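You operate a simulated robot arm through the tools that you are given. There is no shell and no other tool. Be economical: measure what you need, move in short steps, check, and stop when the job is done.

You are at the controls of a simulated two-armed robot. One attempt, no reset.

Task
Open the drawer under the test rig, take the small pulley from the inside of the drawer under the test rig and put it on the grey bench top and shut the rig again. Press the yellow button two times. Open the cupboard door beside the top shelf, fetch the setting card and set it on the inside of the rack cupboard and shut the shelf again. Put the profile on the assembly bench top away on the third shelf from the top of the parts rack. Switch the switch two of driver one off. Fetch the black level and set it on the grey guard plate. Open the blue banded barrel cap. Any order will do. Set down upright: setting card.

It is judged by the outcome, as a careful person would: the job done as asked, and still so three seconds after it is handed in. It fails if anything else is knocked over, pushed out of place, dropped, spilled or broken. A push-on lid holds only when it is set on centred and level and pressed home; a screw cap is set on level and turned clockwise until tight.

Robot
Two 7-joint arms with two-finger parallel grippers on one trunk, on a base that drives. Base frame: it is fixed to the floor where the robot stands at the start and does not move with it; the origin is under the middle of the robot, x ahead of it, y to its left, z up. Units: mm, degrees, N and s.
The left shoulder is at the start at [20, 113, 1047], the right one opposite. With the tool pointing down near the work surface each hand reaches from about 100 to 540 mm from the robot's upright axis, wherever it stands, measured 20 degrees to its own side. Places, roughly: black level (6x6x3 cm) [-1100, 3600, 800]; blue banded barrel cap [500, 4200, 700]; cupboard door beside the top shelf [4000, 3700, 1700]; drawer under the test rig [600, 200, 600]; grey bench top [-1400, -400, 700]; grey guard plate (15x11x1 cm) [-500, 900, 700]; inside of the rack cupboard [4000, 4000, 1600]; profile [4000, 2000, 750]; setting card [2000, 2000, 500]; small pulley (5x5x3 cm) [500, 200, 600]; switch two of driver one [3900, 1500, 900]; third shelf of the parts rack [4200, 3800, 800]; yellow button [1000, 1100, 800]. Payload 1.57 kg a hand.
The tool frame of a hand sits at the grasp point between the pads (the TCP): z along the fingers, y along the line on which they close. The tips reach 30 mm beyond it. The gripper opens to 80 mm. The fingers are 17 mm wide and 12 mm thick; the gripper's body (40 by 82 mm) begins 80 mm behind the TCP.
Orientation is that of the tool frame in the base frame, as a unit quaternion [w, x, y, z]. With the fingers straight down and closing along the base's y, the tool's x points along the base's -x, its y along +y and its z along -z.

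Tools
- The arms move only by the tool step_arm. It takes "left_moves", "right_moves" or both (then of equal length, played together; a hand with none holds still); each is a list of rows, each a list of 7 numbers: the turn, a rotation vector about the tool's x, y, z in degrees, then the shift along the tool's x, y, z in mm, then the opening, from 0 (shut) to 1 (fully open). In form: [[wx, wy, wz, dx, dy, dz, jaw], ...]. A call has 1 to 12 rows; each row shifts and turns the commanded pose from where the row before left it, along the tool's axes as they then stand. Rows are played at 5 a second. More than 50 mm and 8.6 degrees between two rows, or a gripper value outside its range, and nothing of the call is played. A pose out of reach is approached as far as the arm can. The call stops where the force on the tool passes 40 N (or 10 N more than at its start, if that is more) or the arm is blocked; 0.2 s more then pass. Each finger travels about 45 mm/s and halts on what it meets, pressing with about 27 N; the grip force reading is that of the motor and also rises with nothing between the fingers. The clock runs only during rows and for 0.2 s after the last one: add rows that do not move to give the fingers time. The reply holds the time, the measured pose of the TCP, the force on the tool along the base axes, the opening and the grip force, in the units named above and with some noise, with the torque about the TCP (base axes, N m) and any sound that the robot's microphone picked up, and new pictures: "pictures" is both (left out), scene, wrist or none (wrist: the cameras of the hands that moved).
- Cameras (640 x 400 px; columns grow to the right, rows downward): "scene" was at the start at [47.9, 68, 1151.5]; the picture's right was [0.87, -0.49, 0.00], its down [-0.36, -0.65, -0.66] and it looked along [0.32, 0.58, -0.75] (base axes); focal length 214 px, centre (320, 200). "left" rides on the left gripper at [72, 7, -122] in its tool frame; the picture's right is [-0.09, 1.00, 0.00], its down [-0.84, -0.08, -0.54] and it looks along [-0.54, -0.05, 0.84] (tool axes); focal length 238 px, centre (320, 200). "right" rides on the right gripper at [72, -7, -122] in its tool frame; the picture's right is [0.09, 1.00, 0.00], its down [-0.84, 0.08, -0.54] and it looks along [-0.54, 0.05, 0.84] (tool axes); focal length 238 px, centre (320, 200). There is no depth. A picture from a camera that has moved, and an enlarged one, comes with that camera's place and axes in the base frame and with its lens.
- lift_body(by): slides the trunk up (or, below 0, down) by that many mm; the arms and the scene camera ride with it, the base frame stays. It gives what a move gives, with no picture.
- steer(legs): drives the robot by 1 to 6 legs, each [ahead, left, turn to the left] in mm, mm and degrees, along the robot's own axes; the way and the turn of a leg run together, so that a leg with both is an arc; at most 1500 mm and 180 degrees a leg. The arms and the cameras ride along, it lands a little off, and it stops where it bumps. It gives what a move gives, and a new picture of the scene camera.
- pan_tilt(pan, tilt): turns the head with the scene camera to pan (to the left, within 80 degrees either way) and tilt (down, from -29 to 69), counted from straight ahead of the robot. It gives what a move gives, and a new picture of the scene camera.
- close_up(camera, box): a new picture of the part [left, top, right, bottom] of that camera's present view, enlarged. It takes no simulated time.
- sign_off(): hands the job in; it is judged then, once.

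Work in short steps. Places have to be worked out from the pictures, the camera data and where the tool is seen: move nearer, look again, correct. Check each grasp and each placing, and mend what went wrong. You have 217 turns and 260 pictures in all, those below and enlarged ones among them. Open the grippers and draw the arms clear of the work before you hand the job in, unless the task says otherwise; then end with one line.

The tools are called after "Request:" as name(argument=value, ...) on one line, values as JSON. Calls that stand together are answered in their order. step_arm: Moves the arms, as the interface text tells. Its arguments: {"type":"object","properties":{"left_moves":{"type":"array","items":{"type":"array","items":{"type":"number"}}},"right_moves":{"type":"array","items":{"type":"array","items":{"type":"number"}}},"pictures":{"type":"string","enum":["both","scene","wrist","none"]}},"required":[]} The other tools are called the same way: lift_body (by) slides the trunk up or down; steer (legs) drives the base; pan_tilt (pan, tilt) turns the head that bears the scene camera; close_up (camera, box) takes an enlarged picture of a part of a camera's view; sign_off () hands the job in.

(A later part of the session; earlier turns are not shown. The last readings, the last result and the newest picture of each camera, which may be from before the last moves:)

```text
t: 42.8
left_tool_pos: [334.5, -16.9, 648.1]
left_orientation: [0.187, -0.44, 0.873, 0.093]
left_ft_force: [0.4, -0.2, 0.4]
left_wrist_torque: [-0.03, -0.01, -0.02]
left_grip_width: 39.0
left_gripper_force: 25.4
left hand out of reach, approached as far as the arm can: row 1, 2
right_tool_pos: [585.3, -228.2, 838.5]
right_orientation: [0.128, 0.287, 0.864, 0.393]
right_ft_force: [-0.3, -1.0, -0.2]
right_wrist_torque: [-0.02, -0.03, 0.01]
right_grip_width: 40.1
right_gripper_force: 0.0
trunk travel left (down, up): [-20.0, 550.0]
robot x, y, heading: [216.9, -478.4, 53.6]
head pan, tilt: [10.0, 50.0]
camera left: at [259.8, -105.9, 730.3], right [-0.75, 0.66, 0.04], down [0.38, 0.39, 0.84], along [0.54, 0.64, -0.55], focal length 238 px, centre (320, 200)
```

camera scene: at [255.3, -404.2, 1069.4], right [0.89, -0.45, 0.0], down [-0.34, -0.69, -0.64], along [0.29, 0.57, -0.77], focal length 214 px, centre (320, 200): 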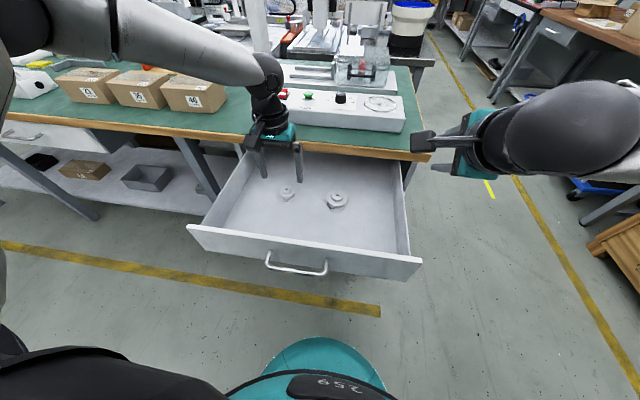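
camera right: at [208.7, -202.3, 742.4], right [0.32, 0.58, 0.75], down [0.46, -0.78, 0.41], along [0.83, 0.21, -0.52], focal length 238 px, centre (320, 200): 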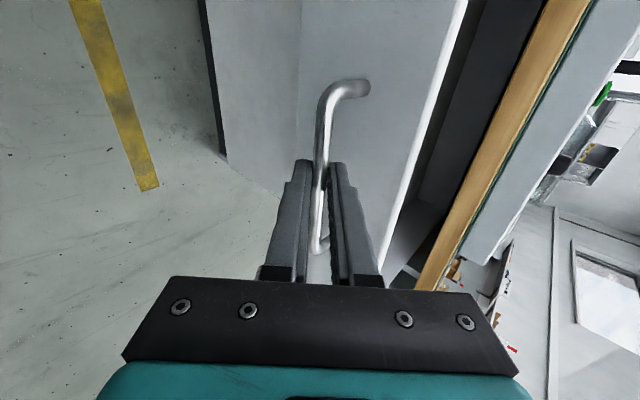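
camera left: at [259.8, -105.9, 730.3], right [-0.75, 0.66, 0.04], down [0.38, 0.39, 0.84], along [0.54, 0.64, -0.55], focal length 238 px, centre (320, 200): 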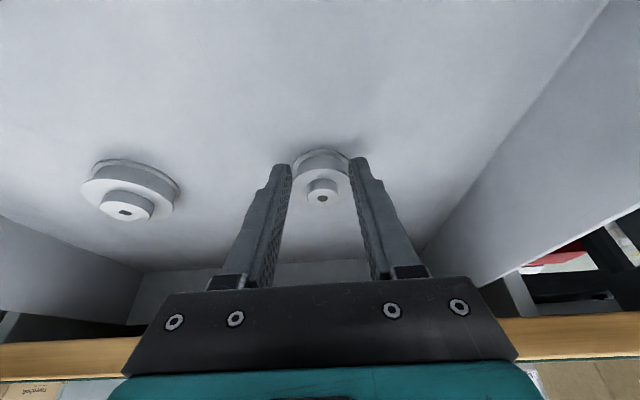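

The fingers hold something 39 mm wide at the pulley's flange. I lift 40 mm and check.

Request:
step_arm(left_moves=[[0, 0, 0, -8, 0, -18, 0.3], [0, 0, 0, -8, 0, -18, 0.3], [0, 0, 0, -8, 0, -18, 0.3], [0, 0, 0, -8, 0, -18, 0.3]], pictures="wrist")

```text
t: 43.8
left_tool_pos: [336.4, -16.3, 725.1]
left_orientation: [0.185, -0.44, 0.874, 0.093]
left_ft_force: [-0.5, -0.3, -0.4]
left_wrist_torque: [-0.02, 0.02, 0.03]
left_grip_width: 39.2
left_gripper_force: 26.8
right_tool_pos: [584.8, -228.6, 838.8]
right_orientation: [0.128, 0.287, 0.864, 0.394]
right_ft_force: [0.5, -0.2, 0.4]
right_wrist_torque: [0.01, 0.05, -0.01]
right_grip_width: 39.9
right_gripper_force: 0.0
trunk travel left (down, up): [-20.0, 550.0]
robot x, y, heading: [214.1, -481.7, 53.4]
head pan, tilt: [10.0, 50.0]
camera left: at [262.0, -104.7, 808.3], right [-0.75, 0.66, 0.04], down [0.39, 0.39, 0.84], along [0.54, 0.64, -0.55], focal length 238 px, centre (320, 200)
```

left: 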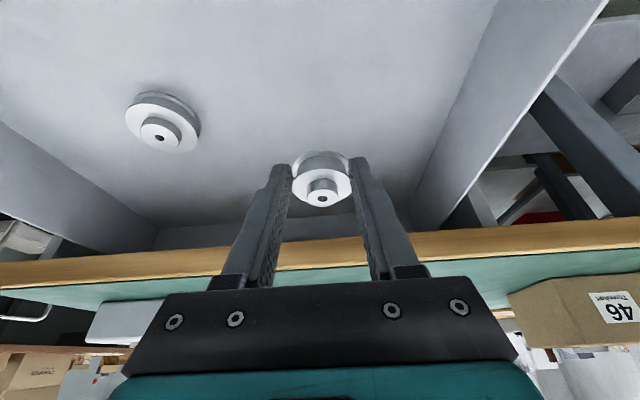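

The pulley is lifted securely. I raise it higher, then reposition the base to re-grip the drawer handle with the right hand.

Request:
step_arm(left_moves=[[0, 0, 0, -18, 0, -41, 0.2], [0, 0, 0, -18, 0, -41, 0.2], [0, 0, 0, -18, 0, -41, 0.2], [0, 0, 0, -18, 0, -41, 0.2], [0, 0, 0, 0, 45, 0, 0.2], [0, 0, 0, 0, 45, 0, 0.2], [0, 0, 0, 0, 45, 0, 0.2], [0, 0, 0, 0, 45, 0, 0.2]], pictures="none")

Request:
steer(legs=[[-182, 0, 0], [0, 197, 0.4]])

```text
t: 45.6
left_tool_pos: [189.4, 88.2, 906.9]
left_orientation: [0.186, -0.44, 0.874, 0.094]
left_ft_force: [-0.4, -0.4, -0.5]
left_wrist_torque: [0.02, 0.0, -0.02]
left_grip_width: 16.3
left_gripper_force: 0.0
right_tool_pos: [585.3, -229.3, 837.9]
right_orientation: [0.127, 0.287, 0.864, 0.394]
right_ft_force: [-0.4, 0.9, 0.3]
right_wrist_torque: [-0.05, -0.03, 0.0]
right_grip_width: 40.0
right_gripper_force: 0.0
trunk travel left (down, up): [-20.0, 550.0]
robot x, y, heading: [213.2, -481.9, 53.3]
head pan, tilt: [10.0, 50.0]
```

```text
t: 48.3
left_tool_pos: [-83.6, 55.7, 906.9]
left_orientation: [0.186, -0.446, 0.87, 0.095]
left_ft_force: [0.2, 0.0, -0.6]
left_wrist_torque: [-0.01, -0.03, 0.04]
left_grip_width: 15.8
left_gripper_force: 0.0
right_tool_pos: [314.9, -256.4, 838.6]
right_orientation: [0.126, 0.282, 0.866, 0.394]
right_ft_force: [0.2, 0.3, -0.2]
right_wrist_torque: [-0.01, 0.0, 0.01]
right_grip_width: 40.0
right_gripper_force: 0.1
trunk travel left (down, up): [-20.0, 550.0]
robot x, y, heading: [-54.5, -515.9, 53.8]
head pan, tilt: [10.0, 50.0]
camera scene: at [-11.8, -435.5, 1069.5], right [0.9, -0.44, 0.0], down [-0.33, -0.69, -0.64], along [0.28, 0.58, -0.77], focal length 214 px, centre (320, 200)
```

scene: 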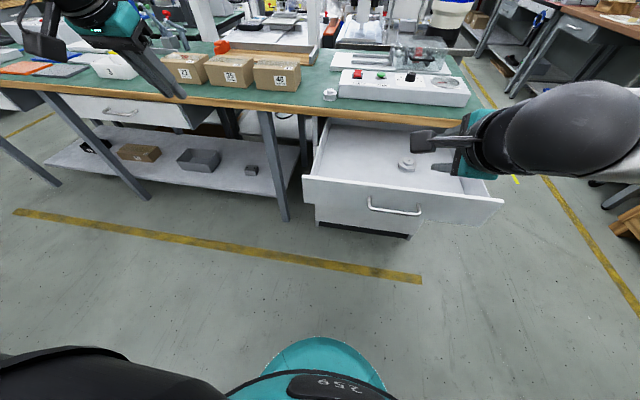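

The grip was lost: a small round object now sits on the bench near the edge. I zoom in on it.

Request:
close_up(camera="scene", box=[280, 60, 440, 160])

```text
4.00 times, centred on (360, 110) of scene
camera zoom: at [-11.8, -435.5, 1069.5], right [0.9, -0.44, 0.0], down [-0.33, -0.69, -0.64], along [0.28, 0.58, -0.77], focal length 858 px, centre (160, 560)
```

zoom: 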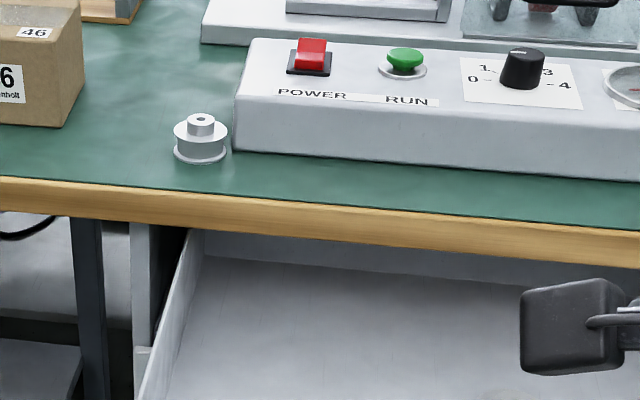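

The pulley stands upright on the bench, so I can collect it later. I bring the right hand back in front of the drawer handle.

Request:
step_arm(right_moves=[[0, 0, 0, 20, -40, 0, 0.5], [0, 0, 0, 21, -40, 0, 0.5], [0, 0, 0, 0, -40, 10, 0.5], [0, 0, 0, 0, -16, 25, 0.5]], pictures="wrist")

```text
t: 49.3
left_tool_pos: [-83.9, 55.7, 907.5]
left_orientation: [0.185, -0.446, 0.871, 0.095]
left_ft_force: [-0.2, 0.4, 0.5]
left_wrist_torque: [0.04, 0.0, -0.01]
left_grip_width: 15.8
left_gripper_force: 0.0
right_tool_pos: [251.4, -261.8, 706.5]
right_orientation: [0.124, 0.283, 0.865, 0.395]
right_ft_force: [-0.1, -0.1, 0.8]
right_wrist_torque: [0.0, -0.03, 0.01]
right_grip_width: 40.1
right_gripper_force: 0.1
right hand out of reach, approached as far as the arm can: row 1, 2, 3
trunk travel left (down, up): [-20.0, 550.0]
robot x, y, heading: [-51.9, -514.0, 54.0]
head pan, tilt: [10.0, 50.0]
camera right: at [137.8, -298.1, 782.9], right [0.31, 0.58, 0.75], down [0.47, -0.78, 0.41], along [0.83, 0.23, -0.52], focal length 238 px, centre (320, 200)
```

right: 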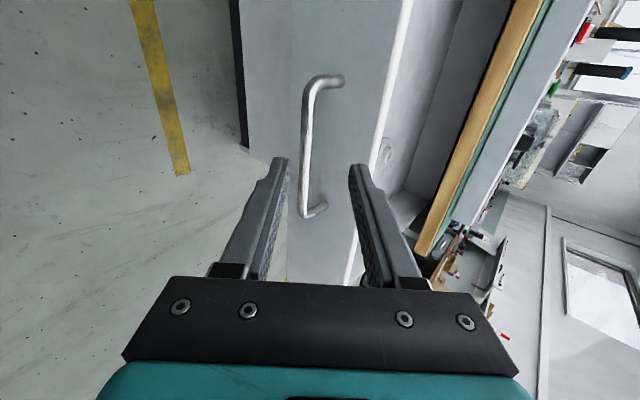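

The bar is at about (279, -218, 648). I advance and grip it.

Request:
step_arm(right_moves=[[0, 0, 0, 3, -8, 16, 0.42], [0, 0, 0, 0, 0, 17, 0.42], [0, 0, 0, 0, 0, 15, 0.42], [0, 0, 0, 0, 0, 0, 0], [0, 0, 0, 0, 0, 0, 0], [0, 0, 0, 0, 0, 0, 0]], pictures="wrist")

```text
t: 50.7
left_tool_pos: [-83.4, 55.4, 906.1]
left_orientation: [0.186, -0.445, 0.871, 0.094]
left_ft_force: [0.5, -0.1, 0.5]
left_wrist_torque: [-0.04, 0.01, 0.0]
left_grip_width: 16.0
left_gripper_force: 0.0
right_tool_pos: [266.7, -234.1, 668.0]
right_orientation: [0.124, 0.283, 0.867, 0.391]
right_ft_force: [-1.5, -0.7, -14.5]
right_wrist_torque: [-0.26, -0.05, 0.3]
right_grip_width: 9.9
right_gripper_force: 27.5
trunk travel left (down, up): [-20.0, 550.0]
robot x, y, heading: [-51.6, -515.4, 54.4]
head pan, tilt: [10.0, 50.0]
camera right: at [152.1, -270.3, 743.3], right [0.31, 0.59, 0.75], down [0.47, -0.78, 0.41], along [0.82, 0.22, -0.52], focal length 238 px, centre (320, 200)
```

right: 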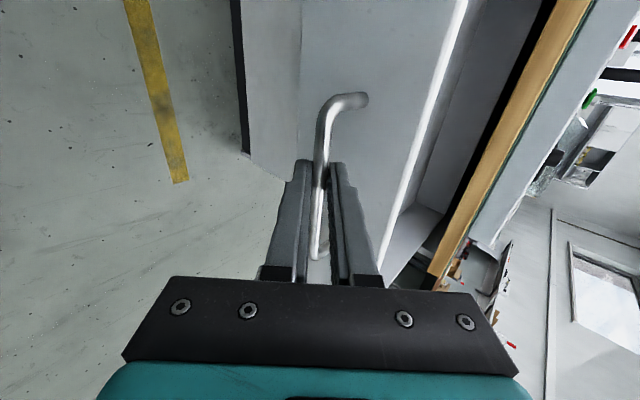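

The handle is gripped. I push the drawer in by driving 280 mm forward.

Request:
steer(legs=[[278, 0, -0.4]])

Request:
step_arm(right_moves=[[0, 0, 0, 0, 6, 7, 0], [0, 0, 0, 0, 6, 7, 0], [0, 0, 0, 0, 6, 7, 0], [0, 0, 0, 0, 6, 7, 0], [0, 0, 0, 0, 6, 7, 0]], pictures="both")

```text
t: 52.6
left_tool_pos: [85.6, 283.2, 907.5]
left_orientation: [0.186, -0.442, 0.873, 0.093]
left_ft_force: [-0.2, -0.4, 1.2]
left_wrist_torque: [0.0, 0.0, 0.01]
left_grip_width: 15.9
left_gripper_force: 0.0
right_tool_pos: [430.6, -7.9, 667.4]
right_orientation: [0.122, 0.283, 0.867, 0.391]
right_ft_force: [-14.4, 11.6, -23.0]
right_wrist_torque: [-0.3, 0.02, 0.46]
right_grip_width: 9.7
right_gripper_force: 28.3
trunk travel left (down, up): [-20.0, 550.0]
robot x, y, heading: [112.7, -288.7, 53.7]
head pan, tilt: [10.0, 50.0]
camera scene: at [153.9, -208.1, 1069.3], right [0.9, -0.44, 0.0], down [-0.34, -0.69, -0.64], along [0.29, 0.57, -0.77], focal length 214 px, centre (320, 200)
```

scene: 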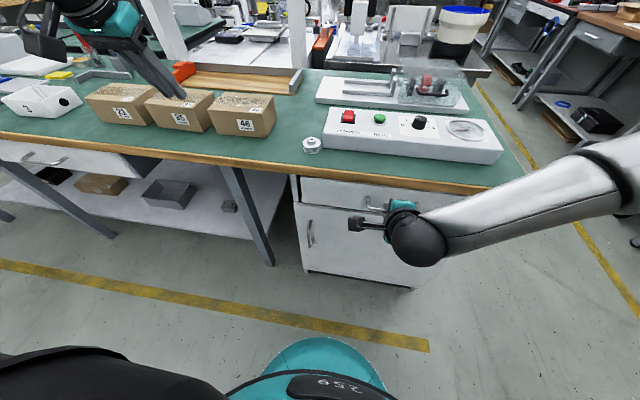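

```text
t: 53.5
left_tool_pos: [85.9, 280.5, 908.1]
left_orientation: [0.188, -0.441, 0.873, 0.096]
left_ft_force: [-0.5, -0.2, 0.0]
left_wrist_torque: [-0.02, 0.01, 0.02]
left_grip_width: 16.1
left_gripper_force: 0.0
right_tool_pos: [440.6, 5.5, 661.0]
right_orientation: [0.116, 0.282, 0.873, 0.38]
right_ft_force: [-2.8, -9.3, 9.6]
right_wrist_torque: [-0.21, -0.21, 0.26]
right_grip_width: 9.6
right_gripper_force: 28.0
trunk travel left (down, up): [-20.0, 550.0]
robot x, y, heading: [113.4, -286.5, 53.5]
head pan, tilt: [10.0, 50.0]
stopped in row 4 (right hand): the force on the tool passed its limit at 54 N (the readings are from after the stop); the commanded pose is now the measured one
camera scene: at [152.9, -211.4, 1069.7], right [0.9, -0.44, 0.0], down [-0.34, -0.69, -0.64], along [0.29, 0.58, -0.77], focal length 214 px, centre (320, 200)
camera right: at [328.2, -30.4, 740.1], right [0.33, 0.6, 0.73], down [0.49, -0.77, 0.42], along [0.81, 0.22, -0.54], focal length 238 px, centre (320, 200)
```

scene: 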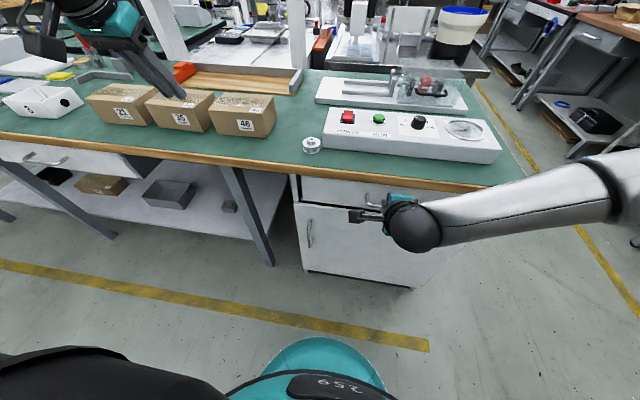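
right: 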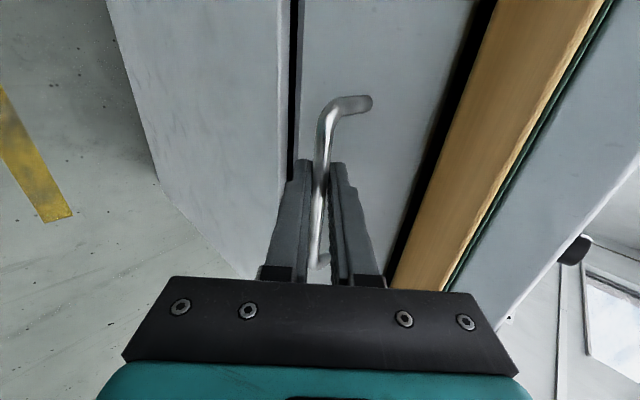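

The drawer is shut (same TCP position as when closed originally). I release, withdraw the right hand upward, and drive closer to the pulley on the bench.

Request:
step_arm(right_moves=[[0, 0, 0, 0, 0, 0, 0.5], [0, 0, 0, 0, 0, 0, 0.5], [0, 0, 0, 0, 0, -40, 0.5], [0, 0, 0, 0, 0, -40, 0.5], [0, 0, 0, 0, 0, -40, 0.5], [0, 0, 0, -20, 20, -30, 0.5], [0, 0, 0, -30, 30, 0, 0.5], [0, 0, 0, -30, 30, 0, 0.5], [0, 0, 0, 0, 40, 0, 0.5]], pictures="none")

Request:
lift_body(by=80)

Request:
steer(legs=[[100, -30, 0]])

```text
t: 55.5
left_tool_pos: [86.1, 280.6, 908.3]
left_orientation: [0.186, -0.442, 0.873, 0.094]
left_ft_force: [-0.6, 0.3, 0.9]
left_wrist_torque: [0.0, 0.0, 0.02]
left_grip_width: 16.1
left_gripper_force: 0.1
right_tool_pos: [500.7, -17.1, 832.9]
right_orientation: [0.115, 0.282, 0.874, 0.379]
right_ft_force: [-0.3, 0.6, 0.6]
right_wrist_torque: [-0.02, 0.01, -0.02]
right_grip_width: 39.5
right_gripper_force: 0.1
right hand out of reach, approached as far as the arm can: row 5, 6
trunk travel left (down, up): [-20.0, 550.0]
robot x, y, heading: [113.6, -289.9, 53.4]
head pan, tilt: [10.0, 50.0]
```

```text
t: 56.7
left_tool_pos: [85.4, 281.3, 986.6]
left_orientation: [0.186, -0.441, 0.873, 0.094]
left_ft_force: [0.7, -0.6, -0.5]
left_wrist_torque: [-0.02, 0.02, 0.02]
left_grip_width: 16.2
left_gripper_force: 0.1
right_tool_pos: [499.4, -17.9, 913.1]
right_orientation: [0.115, 0.282, 0.874, 0.379]
right_ft_force: [0.7, 0.1, -0.1]
right_wrist_torque: [0.01, 0.0, 0.0]
right_grip_width: 39.9
right_gripper_force: 0.0
trunk travel left (down, up): [-100.0, 470.0]
robot x, y, heading: [113.5, -287.7, 53.4]
head pan, tilt: [10.0, 50.0]
```

```text
t: 57.9
left_tool_pos: [170.5, 346.4, 987.0]
left_orientation: [0.186, -0.441, 0.873, 0.094]
left_ft_force: [0.0, 0.2, -0.3]
left_wrist_torque: [-0.01, 0.06, -0.02]
left_grip_width: 15.9
left_gripper_force: 0.1
right_tool_pos: [584.5, 47.4, 912.1]
right_orientation: [0.116, 0.283, 0.873, 0.379]
right_ft_force: [-0.2, 0.4, 0.3]
right_wrist_torque: [0.03, 0.0, -0.03]
right_grip_width: 39.9
right_gripper_force: 0.0
trunk travel left (down, up): [-100.0, 470.0]
robot x, y, heading: [198.6, -221.1, 53.4]
head pan, tilt: [10.0, 50.0]
camera scene: at [238.3, -145.7, 1149.4], right [0.9, -0.45, 0.0], down [-0.34, -0.69, -0.64], along [0.29, 0.58, -0.77], focal length 214 px, centre (320, 200)
```

scene: 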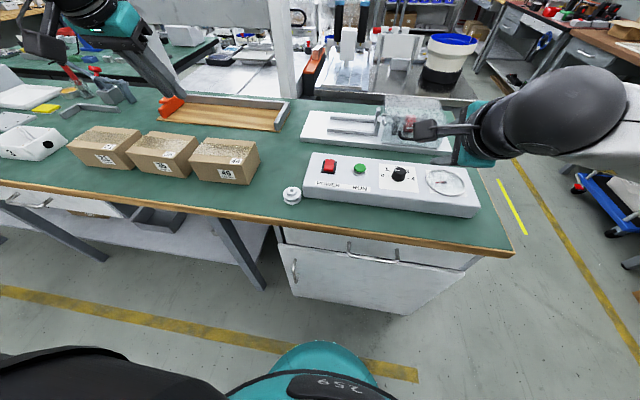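

The pulley stands near (342, 218). I straighten the left hand, open it and bring it above the pulley.

Request:
step_arm(left_moves=[[0, 8, 0, 0, 0, 0, 1], [0, 8, 0, 0, -40, 0, 1], [0, 8, 0, 0, -43, 0, 1], [0, 0, 0, 0, -43, 0, 1], [0, 0, 0, 0, -43, 0, 1], [0, 0, 0, 0, -43, 0, 1], [0, 0, 0, 0, 0, 45, 1], [0, 0, 0, 0, 0, 45, 1], [0, 0, 0, 0, 0, 45, 1], [0, 0, 0, 0, 0, 30, 1]], pictures="wrist")

```text
t: 60.1
left_tool_pos: [342.0, 218.1, 822.5]
left_orientation: [0.002, -0.451, 0.892, 0.001]
left_ft_force: [0.6, 0.2, 0.7]
left_wrist_torque: [0.03, 0.0, 0.01]
left_grip_width: 80.3
left_gripper_force: 0.1
right_tool_pos: [585.0, 46.9, 913.6]
right_orientation: [0.116, 0.282, 0.874, 0.379]
right_ft_force: [1.0, -0.2, 0.1]
right_wrist_torque: [0.03, -0.02, -0.03]
right_grip_width: 40.1
right_gripper_force: 0.0
trunk travel left (down, up): [-100.0, 470.0]
robot x, y, heading: [199.8, -223.1, 53.3]
head pan, tilt: [10.0, 50.0]
camera left: at [293.4, 165.1, 944.5], right [-0.75, 0.67, 0.0], down [0.56, 0.63, 0.54], along [0.36, 0.41, -0.84], focal length 238 px, centre (320, 200)
```

left: 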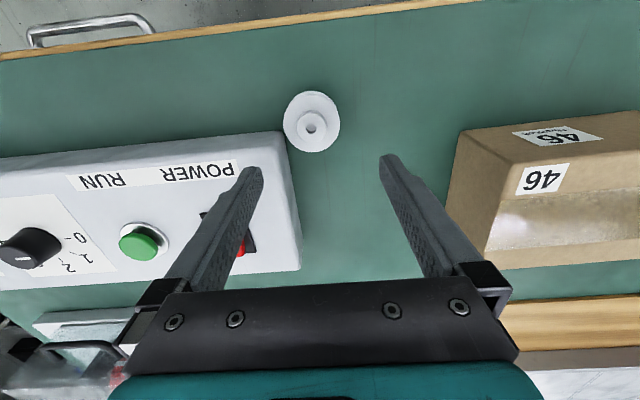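

The pulley is nearer me, at about (336, 203), close to the rig's corner. I shift back over it and rotate the gripper 40° so the fingers clear the rig.

Request:
step_arm(left_moves=[[0, 0, 0, 15.6, -4, 0, 1], [0, 0, 8, 0, 0, 0, 1], [0, 0, 8, 0, 0, 0, 1], [0, 0, 8, 0, 0, 0, 1], [0, 0, 8, 0, 0, 0, 1], [0, 0, 8, 0, 0, 20, 1]], pictures="wrist")

```text
t: 61.5
left_tool_pos: [335.7, 204.5, 802.6]
left_orientation: [0.0, -0.117, 0.993, 0.001]
left_ft_force: [0.1, 0.3, 1.0]
left_wrist_torque: [0.0, 0.0, -0.02]
left_grip_width: 80.1
left_gripper_force: 0.1
right_tool_pos: [584.8, 46.9, 912.6]
right_orientation: [0.116, 0.283, 0.873, 0.38]
right_ft_force: [0.6, 0.2, 0.7]
right_wrist_torque: [0.0, 0.01, -0.01]
right_grip_width: 39.7
right_gripper_force: 0.0
trunk travel left (down, up): [-100.0, 470.0]
robot x, y, heading: [195.6, -219.5, 53.4]
head pan, tilt: [10.0, 50.0]
camera left: at [263.9, 194.9, 924.7], right [-0.14, 0.99, 0.0], down [0.83, 0.12, 0.54], along [0.54, 0.08, -0.84], focal length 238 px, centre (320, 200)
```

left: 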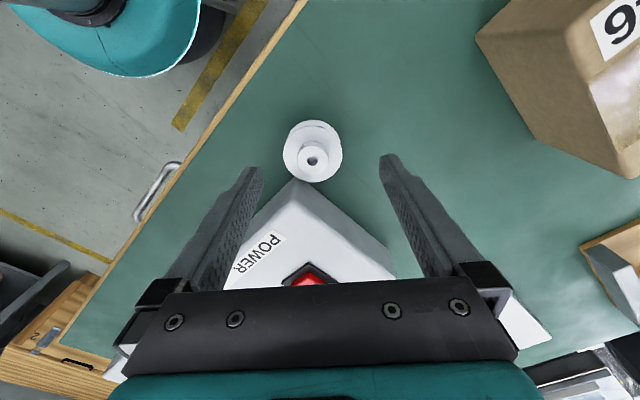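

The gripper now clears the rig's corner. I descend around the pulley and close.

Request:
step_arm(left_moves=[[0, 0, 0, 3, -4, 20, 0.9], [0, 0, 0, 0, 0, 14, 0.9], [0, 0, 0, 0, 0, 12, 0.9], [0, 0, 0, 0, 0, 0, 0], [0, 0, 0, 0, 0, 0, 0], [0, 0, 0, 0, 0, 0, 0], [0, 0, 0, 0, 0, 0, 0]], pictures="wrist")

```text
t: 63.1
left_tool_pos: [318.6, 196.1, 769.9]
left_orientation: [0.004, -0.118, 0.993, 0.001]
left_ft_force: [2.1, -9.4, 18.9]
left_wrist_torque: [-0.7, -0.07, 0.06]
left_grip_width: 40.6
left_gripper_force: 27.1
left hand out of reach, approached as far as the arm can: row 1, 2, 3
right_tool_pos: [585.2, 45.5, 912.9]
right_orientation: [0.114, 0.283, 0.873, 0.38]
right_ft_force: [-0.2, 0.8, 0.6]
right_wrist_torque: [0.01, -0.02, -0.01]
right_grip_width: 40.1
right_gripper_force: 0.0
trunk travel left (down, up): [-100.0, 470.0]
robot x, y, heading: [198.2, -221.9, 53.4]
head pan, tilt: [10.0, 50.0]
camera left: at [245.9, 186.1, 892.0], right [-0.14, 0.99, 0.0], down [0.83, 0.12, 0.55], along [0.54, 0.08, -0.84], focal length 238 px, centre (320, 200)
```

left: 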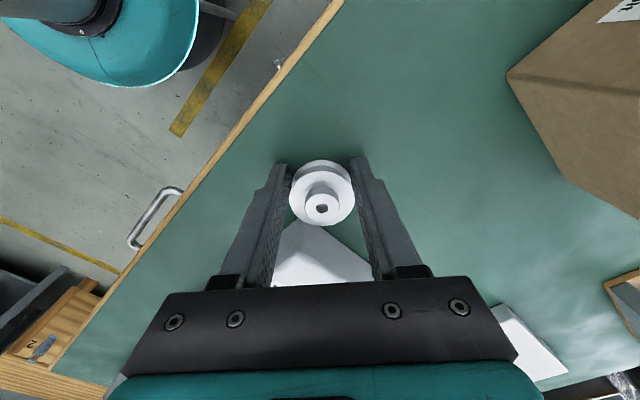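

The hand fell short, gripping only off-centre with the tips. I release, lift, and drive 65 mm closer.

Request:
step_arm(left_moves=[[0, 0, 0, 0, 0, 0, 0.9], [0, 0, 0, 0, 0, 0, 0.9], [0, 0, 0, 0, 0, -20, 0.9], [0, 0, 0, 0, 0, -30, 0.9], [0, 0, 0, 0, 0, -20, 1]], pictures="none")

Request:
steer(legs=[[70, -20, 0]])

Request:
step_arm(left_moves=[[0, 0, 0, 30, 0, 0, 1], [0, 0, 0, 14, 0, 0, 1]], pictures="wrist")

```text
t: 64.3
left_tool_pos: [316.7, 199.0, 836.6]
left_orientation: [0.0, -0.118, 0.993, 0.0]
left_ft_force: [0.4, 0.6, 0.4]
left_wrist_torque: [0.02, 0.01, -0.03]
left_grip_width: 79.8
left_gripper_force: 0.0
right_tool_pos: [585.2, 46.5, 912.0]
right_orientation: [0.115, 0.282, 0.874, 0.38]
right_ft_force: [0.1, -0.1, -0.1]
right_wrist_torque: [-0.01, -0.02, -0.01]
right_grip_width: 40.0
right_gripper_force: 0.1
trunk travel left (down, up): [-100.0, 470.0]
robot x, y, heading: [199.1, -222.0, 53.3]
head pan, tilt: [10.0, 50.0]
```

```text
t: 65.3
left_tool_pos: [374.9, 244.1, 836.9]
left_orientation: [0.002, -0.118, 0.993, 0.0]
left_ft_force: [0.2, -0.7, 0.5]
left_wrist_torque: [-0.02, 0.01, 0.03]
left_grip_width: 80.2
left_gripper_force: 0.0
right_tool_pos: [643.8, 91.4, 912.4]
right_orientation: [0.115, 0.283, 0.873, 0.379]
right_ft_force: [-0.1, 0.0, 0.0]
right_wrist_torque: [-0.02, 0.01, -0.01]
right_grip_width: 40.0
right_gripper_force: 0.0
trunk travel left (down, up): [-100.0, 470.0]
robot x, y, heading: [257.0, -176.5, 53.7]
head pan, tilt: [10.0, 50.0]
camera scene: at [296.5, -100.6, 1149.4], right [0.9, -0.45, 0.0], down [-0.34, -0.69, -0.64], along [0.29, 0.58, -0.77], focal length 214 px, centre (320, 200)
```

scene: 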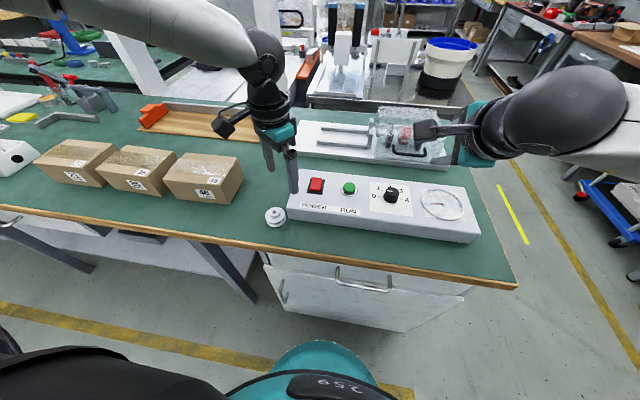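

```text
t: 65.9
left_tool_pos: [333.7, 233.6, 837.7]
left_orientation: [0.001, -0.118, 0.993, 0.001]
left_ft_force: [0.1, 0.2, 0.0]
left_wrist_torque: [-0.02, 0.0, -0.02]
left_grip_width: 80.0
left_gripper_force: 0.1
right_tool_pos: [643.0, 91.6, 912.3]
right_orientation: [0.115, 0.282, 0.873, 0.38]
right_ft_force: [-0.7, -0.2, -0.7]
right_wrist_torque: [0.03, -0.03, -0.01]
right_grip_width: 40.1
right_gripper_force: 0.0
trunk travel left (down, up): [-100.0, 470.0]
robot x, y, heading: [254.5, -179.3, 53.4]
head pan, tilt: [10.0, 50.0]
camera left: at [261.4, 223.5, 959.7], right [-0.14, 0.99, 0.0], down [0.83, 0.12, 0.54], along [0.54, 0.08, -0.84], focal length 238 px, centre (320, 200)
```

left: 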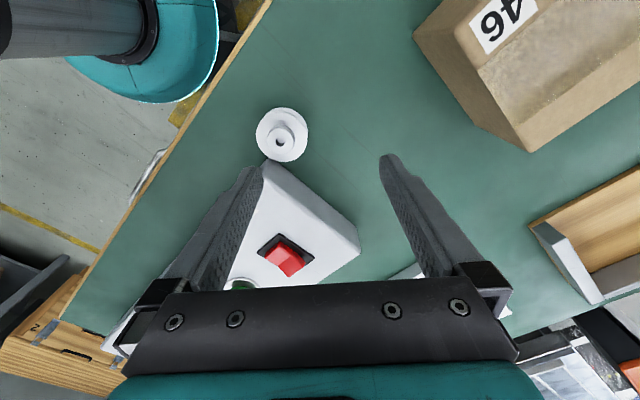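

The pulley is about at (332, 198). I shift over it and descend halfway to confirm.

Request:
step_arm(left_moves=[[0, 0, 0, 10, -35, 0, 1], [0, 0, 0, 0, 0, 20, 0.95], [0, 0, 0, 0, 0, 20, 0.95]], pictures="wrist")

```text
t: 66.7
left_tool_pos: [331.9, 199.3, 796.6]
left_orientation: [0.001, -0.118, 0.993, 0.001]
left_ft_force: [0.6, 0.3, 0.4]
left_wrist_torque: [-0.01, 0.0, 0.0]
left_grip_width: 75.8
left_gripper_force: 0.1
right_tool_pos: [642.8, 90.9, 913.1]
right_orientation: [0.115, 0.282, 0.874, 0.379]
right_ft_force: [-0.3, 0.6, 0.5]
right_wrist_torque: [0.01, 0.03, 0.01]
right_grip_width: 40.0
right_gripper_force: 0.1
trunk travel left (down, up): [-100.0, 470.0]
robot x, y, heading: [253.9, -175.5, 53.7]
head pan, tilt: [10.0, 50.0]
camera left: at [259.2, 188.9, 918.3], right [-0.14, 0.99, 0.0], down [0.83, 0.12, 0.54], along [0.54, 0.08, -0.84], focal length 238 px, centre (320, 200)
```

left: 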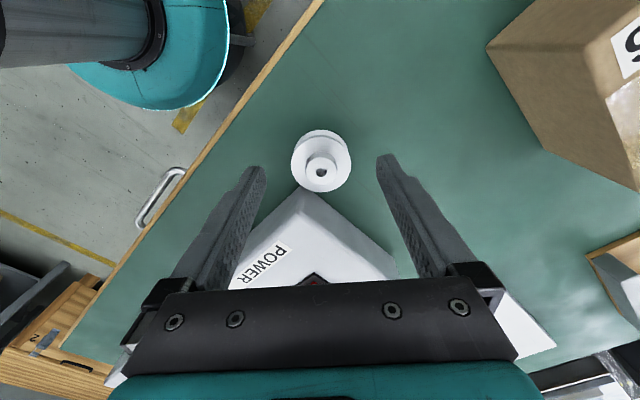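

Alignment is good. I descend the remaining 39 mm and close fully.

Request:
step_arm(left_moves=[[0, 0, 0, -3, 0, 15, 0.95], [0, 0, 0, 0, 0, 15, 0.95], [0, 0, 0, 0, 0, 9, 0.95], [0, 0, 0, 0, 0, 0, 0], [0, 0, 0, 0, 0, 0, 0], [0, 0, 0, 0, 0, 0, 0], [0, 0, 0, 0, 0, 0, 0]], pictures="wrist")

```text
t: 67.4
left_tool_pos: [333.9, 198.0, 769.1]
left_orientation: [0.001, -0.117, 0.993, 0.004]
left_ft_force: [-6.2, -1.2, 17.0]
left_wrist_torque: [-0.76, 0.17, -0.18]
left_grip_width: 76.1
left_gripper_force: 0.1
right_tool_pos: [641.7, 91.6, 914.7]
right_orientation: [0.116, 0.283, 0.873, 0.379]
right_ft_force: [-0.6, 0.1, 0.0]
right_wrist_torque: [-0.02, 0.0, 0.0]
right_grip_width: 40.2
right_gripper_force: 0.0
trunk travel left (down, up): [-100.0, 470.0]
robot x, y, heading: [258.5, -173.5, 53.7]
head pan, tilt: [10.0, 50.0]
stopped in row 3 (left hand): the force on the tool passed its limit at 53 N (the readings are from after the stop); the commanded pose is now the measured one
camera left: at [262.0, 187.4, 892.4], right [-0.14, 0.99, 0.0], down [0.83, 0.12, 0.54], along [0.54, 0.08, -0.84], focal length 238 px, centre (320, 200)
```

left: 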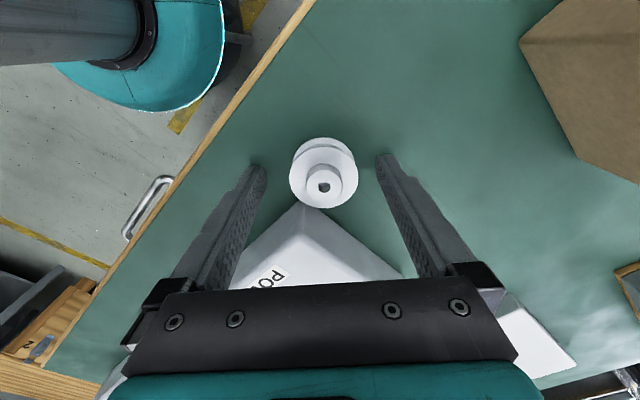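

The tips reached the bench (surface ≈739), centred on the pulley. I raise 3 mm and close.

Request:
step_arm(left_moves=[[0, 0, 0, 0, 0, -3, 0.95], [0, 0, 0, 0, 0, 0, 0], [0, 0, 0, 0, 0, 0, 0], [0, 0, 0, 0, 0, 0, 0], [0, 0, 0, 0, 0, 0, 0], [0, 0, 0, 0, 0, 0, 0], [0, 0, 0, 0, 0, -20, 0], [0, 0, 0, 0, 0, -30, 0], [0, 0, 0, 0, 0, -40, 0]], pictures="wrist")

```text
t: 69.4
left_tool_pos: [335.8, 196.7, 860.5]
left_orientation: [0.002, -0.117, 0.993, 0.002]
left_ft_force: [-0.1, 0.0, -0.9]
left_wrist_torque: [0.04, -0.02, -0.03]
left_grip_width: 42.2
left_gripper_force: 26.6
right_tool_pos: [642.5, 91.5, 913.4]
right_orientation: [0.115, 0.282, 0.874, 0.38]
right_ft_force: [0.6, 0.8, -0.6]
right_wrist_torque: [-0.01, -0.01, -0.01]
right_grip_width: 40.0
right_gripper_force: 0.0
trunk travel left (down, up): [-100.0, 470.0]
robot x, y, heading: [254.3, -178.8, 53.8]
head pan, tilt: [10.0, 50.0]
camera left: at [263.4, 185.0, 982.5], right [-0.14, 0.99, 0.0], down [0.83, 0.12, 0.54], along [0.54, 0.08, -0.84], focal length 238 px, centre (320, 200)
```

left: 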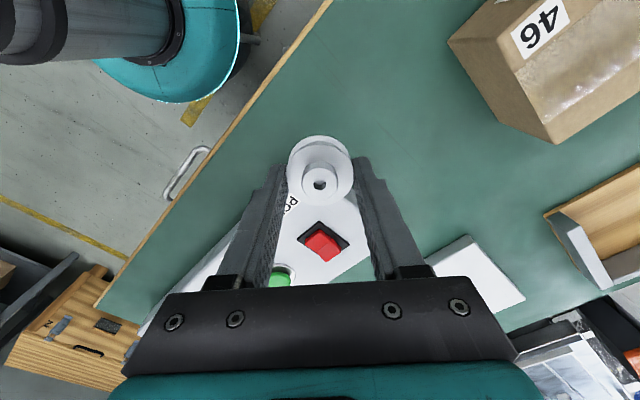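

The pulley is firmly held (42 mm). I back away from the bench and turn left to look for the grey bench top.

Request:
steer(legs=[[-300, 0, 0], [0, 0, 110]])

Request:
pan_tilt(pan=25, tilt=22)

```text
t: 76.0
left_tool_pos: [-300.5, -465.8, 859.8]
left_orientation: [0.0, 0.878, -0.478, -0.003]
left_ft_force: [0.0, -0.4, -0.7]
left_wrist_torque: [0.02, -0.01, 0.0]
left_grip_width: 42.5
left_gripper_force: 26.6
right_tool_pos: [-302.0, -141.9, 912.6]
right_orientation: [-0.242, -0.55, 0.735, 0.313]
right_ft_force: [0.0, -0.7, 0.2]
right_wrist_torque: [-0.02, 0.0, -0.01]
right_grip_width: 40.1
right_gripper_force: 0.0
trunk travel left (down, up): [-100.0, 470.0]
robot x, y, heading: [78.2, -415.3, 163.0]
head pan, tilt: [10.0, 50.0]
camera scene: at [-7.2, -405.1, 1149.5], right [0.12, 0.99, 0.0], down [0.76, -0.09, -0.64], along [-0.64, 0.08, -0.77], focal length 214 px, centre (320, 200)
```

scene: 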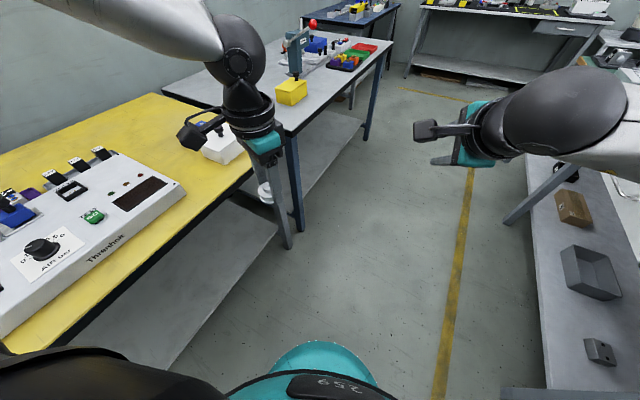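

```text
t: 76.9
left_tool_pos: [-300.1, -465.8, 859.3]
left_orientation: [0.0, 0.879, -0.477, -0.004]
left_ft_force: [0.4, -1.0, -0.3]
left_wrist_torque: [-0.02, 0.01, 0.0]
left_grip_width: 42.3
left_gripper_force: 26.8
right_tool_pos: [-302.8, -142.1, 912.1]
right_orientation: [-0.243, -0.55, 0.735, 0.313]
right_ft_force: [0.5, 0.5, 0.0]
right_wrist_torque: [0.02, 0.01, 0.01]
right_grip_width: 39.8
right_gripper_force: 0.0
trunk travel left (down, up): [-100.0, 470.0]
robot x, y, heading: [78.3, -412.7, 163.0]
head pan, tilt: [25.0, 22.0]
camera scene: at [-22.7, -427.4, 1191.7], right [-0.14, 0.99, 0.0], down [0.37, 0.05, -0.93], along [-0.92, -0.13, -0.38], focal length 214 px, centre (320, 200)
```

scene: 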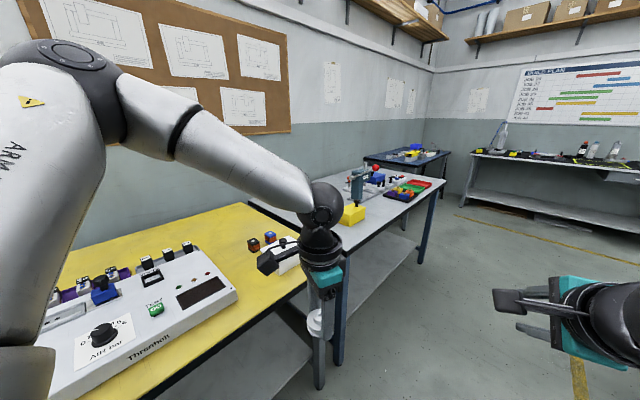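

The grey bench lies ahead beyond the yellow table. I zoom in on its top to find a free spot.

Request:
close_up(camera="scene", box=[300, 140, 460, 240])

```text
4.00 times, centred on (380, 190) of scene
camera zoom: at [-22.7, -427.4, 1191.7], right [-0.14, 0.99, 0.0], down [0.37, 0.05, -0.93], along [-0.92, -0.13, -0.38], focal length 858 px, centre (80, 240)
```

zoom: 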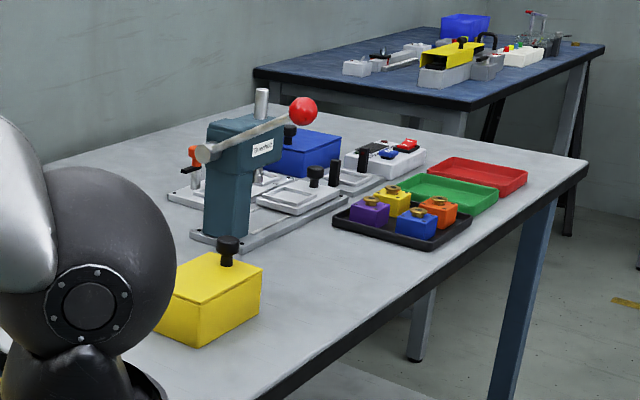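

A free spot on the grey bench is near (-968, -292), with its front edge facing (0.58, 0.82). I drive to about (-827, 135) and turn to 235°.

Request:
steer(legs=[[1025, -261, 0], [0, 0, 72]])

Request:
pan_tilt(pan=10, tilt=48)

```text
t: 85.7
left_tool_pos: [-897.4, -229.0, 860.7]
left_orientation: [0.002, 0.99, 0.139, -0.002]
left_ft_force: [0.3, 0.0, -0.5]
left_wrist_torque: [0.03, 0.01, -0.01]
left_grip_width: 42.3
left_gripper_force: 26.9
right_tool_pos: [-1206.5, -136.5, 913.3]
right_orientation: [0.382, 0.879, -0.264, -0.107]
right_ft_force: [0.6, 0.1, -0.3]
right_wrist_torque: [-0.02, 0.02, 0.02]
right_grip_width: 40.1
right_gripper_force: 0.1
trunk travel left (down, up): [-100.0, 470.0]
robot x, y, heading: [-831.6, 146.4, -123.9]
head pan, tilt: [25.0, 22.0]
camera scene: at [-852.3, 46.9, 1191.8], right [-0.99, 0.16, 0.0], down [0.06, 0.37, -0.93], along [-0.15, -0.92, -0.37], focal length 214 px, centre (320, 200)
```

scene: 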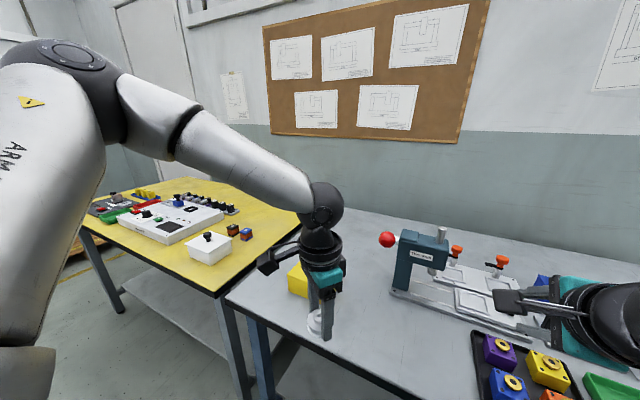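

```text
t: 86.5
left_tool_pos: [-896.0, -229.1, 860.3]
left_orientation: [0.002, 0.99, 0.138, -0.001]
left_ft_force: [-0.6, 0.3, -0.3]
left_wrist_torque: [0.0, -0.01, 0.02]
left_grip_width: 42.4
left_gripper_force: 27.1
right_tool_pos: [-1207.0, -138.3, 913.0]
right_orientation: [0.381, 0.879, -0.264, -0.108]
right_ft_force: [0.2, 0.7, -0.2]
right_wrist_torque: [-0.05, 0.02, 0.03]
right_grip_width: 40.1
right_gripper_force: 0.1
trunk travel left (down, up): [-100.0, 470.0]
robot x, y, heading: [-831.8, 151.0, -124.1]
head pan, tilt: [10.0, 48.0]
camera scene: at [-869.8, 66.6, 1152.2], right [-0.91, 0.41, 0.0], down [0.3, 0.68, -0.67], along [-0.27, -0.61, -0.74], focal length 214 px, centre (320, 200)
```

scene: 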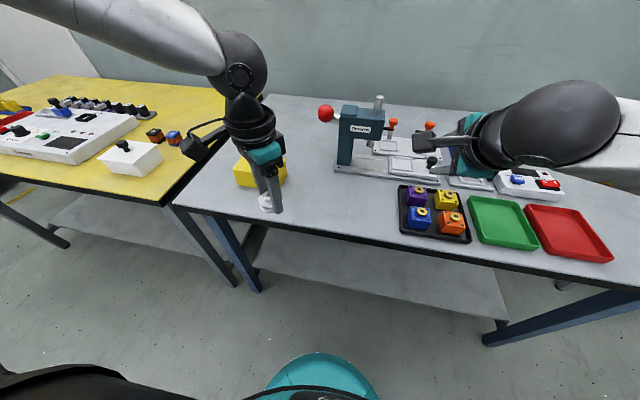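

The area near (-1000, -255) is free. I move the pulley over it and descend part of the way.

Request:
step_arm(left_moves=[[0, 0, 0, -36, -1, 0, 0], [0, 0, 0, -36, -1, 0, 0], [0, 0, 0, -35, -1, 0, 0], [0, 0, 0, 0, 0, 30, 0], [0, 0, 0, 0, 0, 30, 0]])

```text
t: 87.8
left_tool_pos: [-960.9, -255.9, 814.3]
left_orientation: [0.002, 0.99, 0.138, -0.004]
left_ft_force: [-0.4, 0.5, -0.9]
left_wrist_torque: [0.01, 0.01, 0.02]
left_grip_width: 42.3
left_gripper_force: 26.6
left hand out of reach, approached as far as the arm can: row 3, 4, 5
right_tool_pos: [-1206.5, -138.3, 913.3]
right_orientation: [0.381, 0.879, -0.264, -0.108]
right_ft_force: [0.9, 0.2, 0.0]
right_wrist_torque: [-0.01, -0.01, 0.01]
right_grip_width: 40.1
right_gripper_force: 0.1
trunk travel left (down, up): [-100.0, 470.0]
robot x, y, heading: [-832.7, 146.3, -123.9]
head pan, tilt: [10.0, 48.0]
camera scene: at [-869.8, 66.5, 1152.2], right [-0.91, 0.41, 0.0], down [0.3, 0.68, -0.67], along [-0.27, -0.61, -0.74], focal length 214 px, centre (320, 200)
camera left: at [-889.6, -240.9, 935.8], right [0.18, -0.98, 0.0], down [-0.82, -0.15, 0.55], along [-0.54, -0.1, -0.84], focal length 238 px, centre (320, 200)
```

scene: 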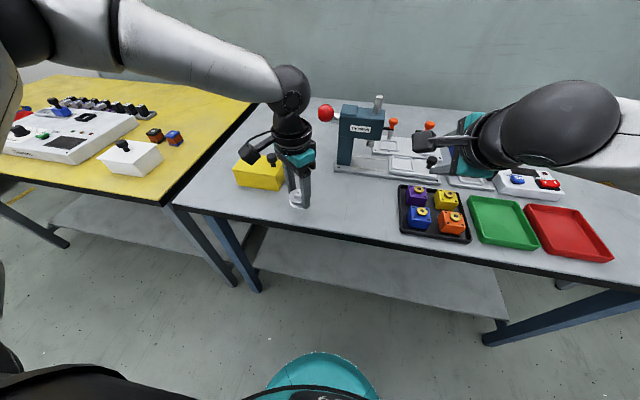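
left: 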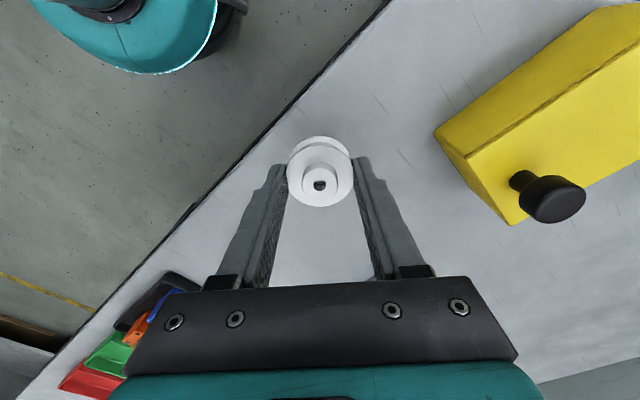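

The reach limit came in again, so I drive 50 mm closer and 40 mm right.

Request:
steer(legs=[[55, -35, 0]])

Request:
step_arm(left_moves=[[0, 0, 0, 20, 5, 15, 0], [0, 0, 0, 0, 0, 10, 0], [0, 0, 0, 0, 0, 8, 0]], pictures="wrist")

```text
t: 88.8
left_tool_pos: [-1006.8, -274.9, 813.9]
left_orientation: [0.0, 0.99, 0.139, 0.006]
left_ft_force: [4.0, 2.6, 1.2]
left_wrist_torque: [-0.45, 0.66, 0.01]
left_grip_width: 42.4
left_gripper_force: 27.4
right_tool_pos: [-1257.3, -159.4, 912.7]
right_orientation: [0.381, 0.879, -0.265, -0.107]
right_ft_force: [-0.5, -0.7, -0.7]
right_wrist_torque: [-0.01, -0.01, 0.0]
right_grip_width: 40.0
right_gripper_force: 0.0
trunk travel left (down, up): [-100.0, 470.0]
robot x, y, heading: [-887.6, 127.3, -123.8]
head pan, tilt: [10.0, 48.0]
stopped in leg 1: the force on the tool passed its limit at 85 N (the readings are from after the stop); the commanded pose is now the measured one
camera scene: at [-920.3, 44.8, 1152.2], right [-0.91, 0.41, 0.0], down [0.3, 0.68, -0.67], along [-0.27, -0.61, -0.74], focal length 214 px, centre (320, 200)
```

scene: 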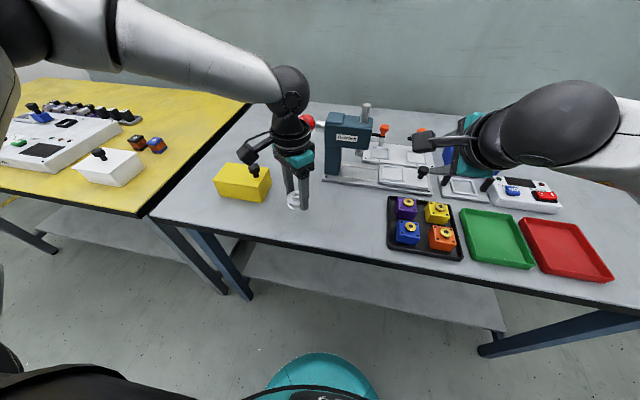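

```text
t: 89.6
left_tool_pos: [-985.6, -273.0, 780.7]
left_orientation: [-0.001, 0.99, 0.14, 0.005]
left_ft_force: [-0.4, 0.0, 0.1]
left_wrist_torque: [0.0, -0.03, 0.0]
left_grip_width: 42.3
left_gripper_force: 26.9
right_tool_pos: [-1259.3, -160.0, 913.2]
right_orientation: [0.381, 0.88, -0.264, -0.107]
right_ft_force: [-0.4, -0.2, -0.6]
right_wrist_torque: [-0.02, 0.01, 0.0]
right_grip_width: 40.1
right_gripper_force: 0.1
trunk travel left (down, up): [-100.0, 470.0]
robot x, y, heading: [-884.7, 125.4, -124.2]
head pan, tilt: [10.0, 48.0]
camera left: at [-916.5, -260.0, 903.8], right [0.19, -0.98, 0.0], down [-0.83, -0.16, 0.53], along [-0.52, -0.1, -0.85], focal length 238 px, centre (320, 200)
```

left: 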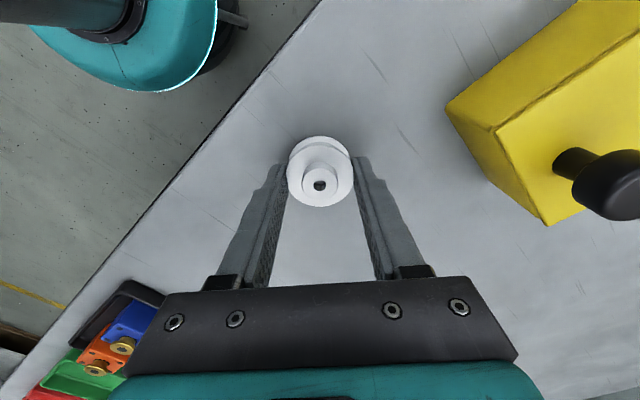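

The hand probably brushed the press lever's red ball, but forces are now zero. I lower in small steps until touch-down.

Request:
step_arm(left_moves=[[0, 0, 0, 0, 0, 5, 0], [0, 0, 0, 0, 0, 4, 0], [0, 0, 0, 0, 0, 3, 0], [0, 0, 0, 0, 0, 2, 0]], pictures="scene")

Request:
close_up(camera="scene", box=[200, 80, 440, 230])

```text
t: 90.6
left_tool_pos: [-984.7, -273.3, 770.9]
left_orientation: [0.001, 0.99, 0.141, 0.001]
left_ft_force: [-0.8, 2.6, 25.5]
left_wrist_torque: [0.11, 0.1, 0.03]
left_grip_width: 42.7
left_gripper_force: 26.9
right_tool_pos: [-1258.7, -159.1, 912.6]
right_orientation: [0.382, 0.879, -0.263, -0.107]
right_ft_force: [0.0, -0.4, 0.4]
right_wrist_torque: [0.02, -0.03, 0.03]
right_grip_width: 40.3
right_gripper_force: 0.2
trunk travel left (down, up): [-100.0, 470.0]
robot x, y, heading: [-883.8, 127.4, -124.1]
head pan, tilt: [10.0, 48.0]
camera scene: at [-920.7, 45.9, 1152.6], right [-0.91, 0.41, 0.0], down [0.3, 0.68, -0.67], along [-0.27, -0.61, -0.74], focal length 214 px, centre (320, 200)
```

scene: 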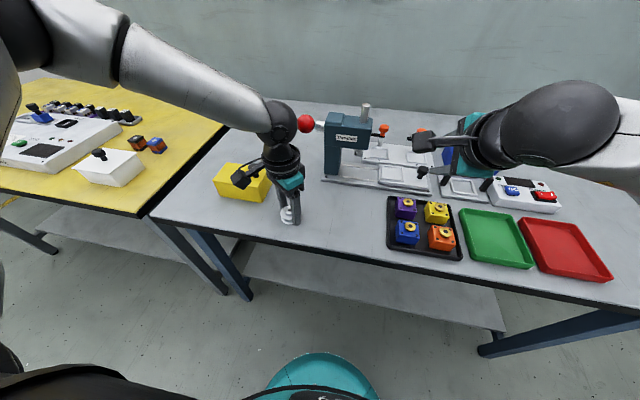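

```text
2.67 times, centred on (320, 155) of scene
camera zoom: at [-920.7, 45.9, 1152.6], right [-0.91, 0.41, 0.0], down [0.3, 0.68, -0.67], along [-0.27, -0.61, -0.74], focal length 572 px, centre (320, 320)
```

zoom: 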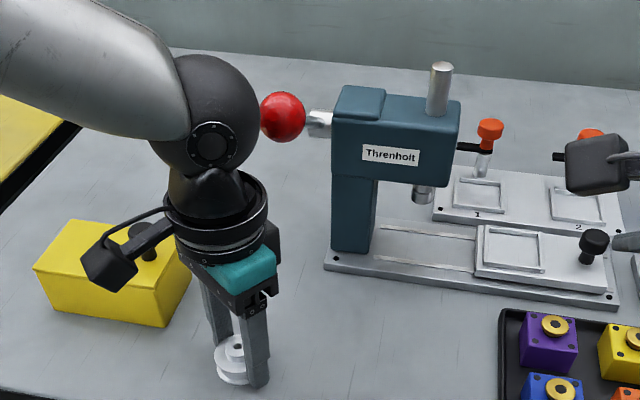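

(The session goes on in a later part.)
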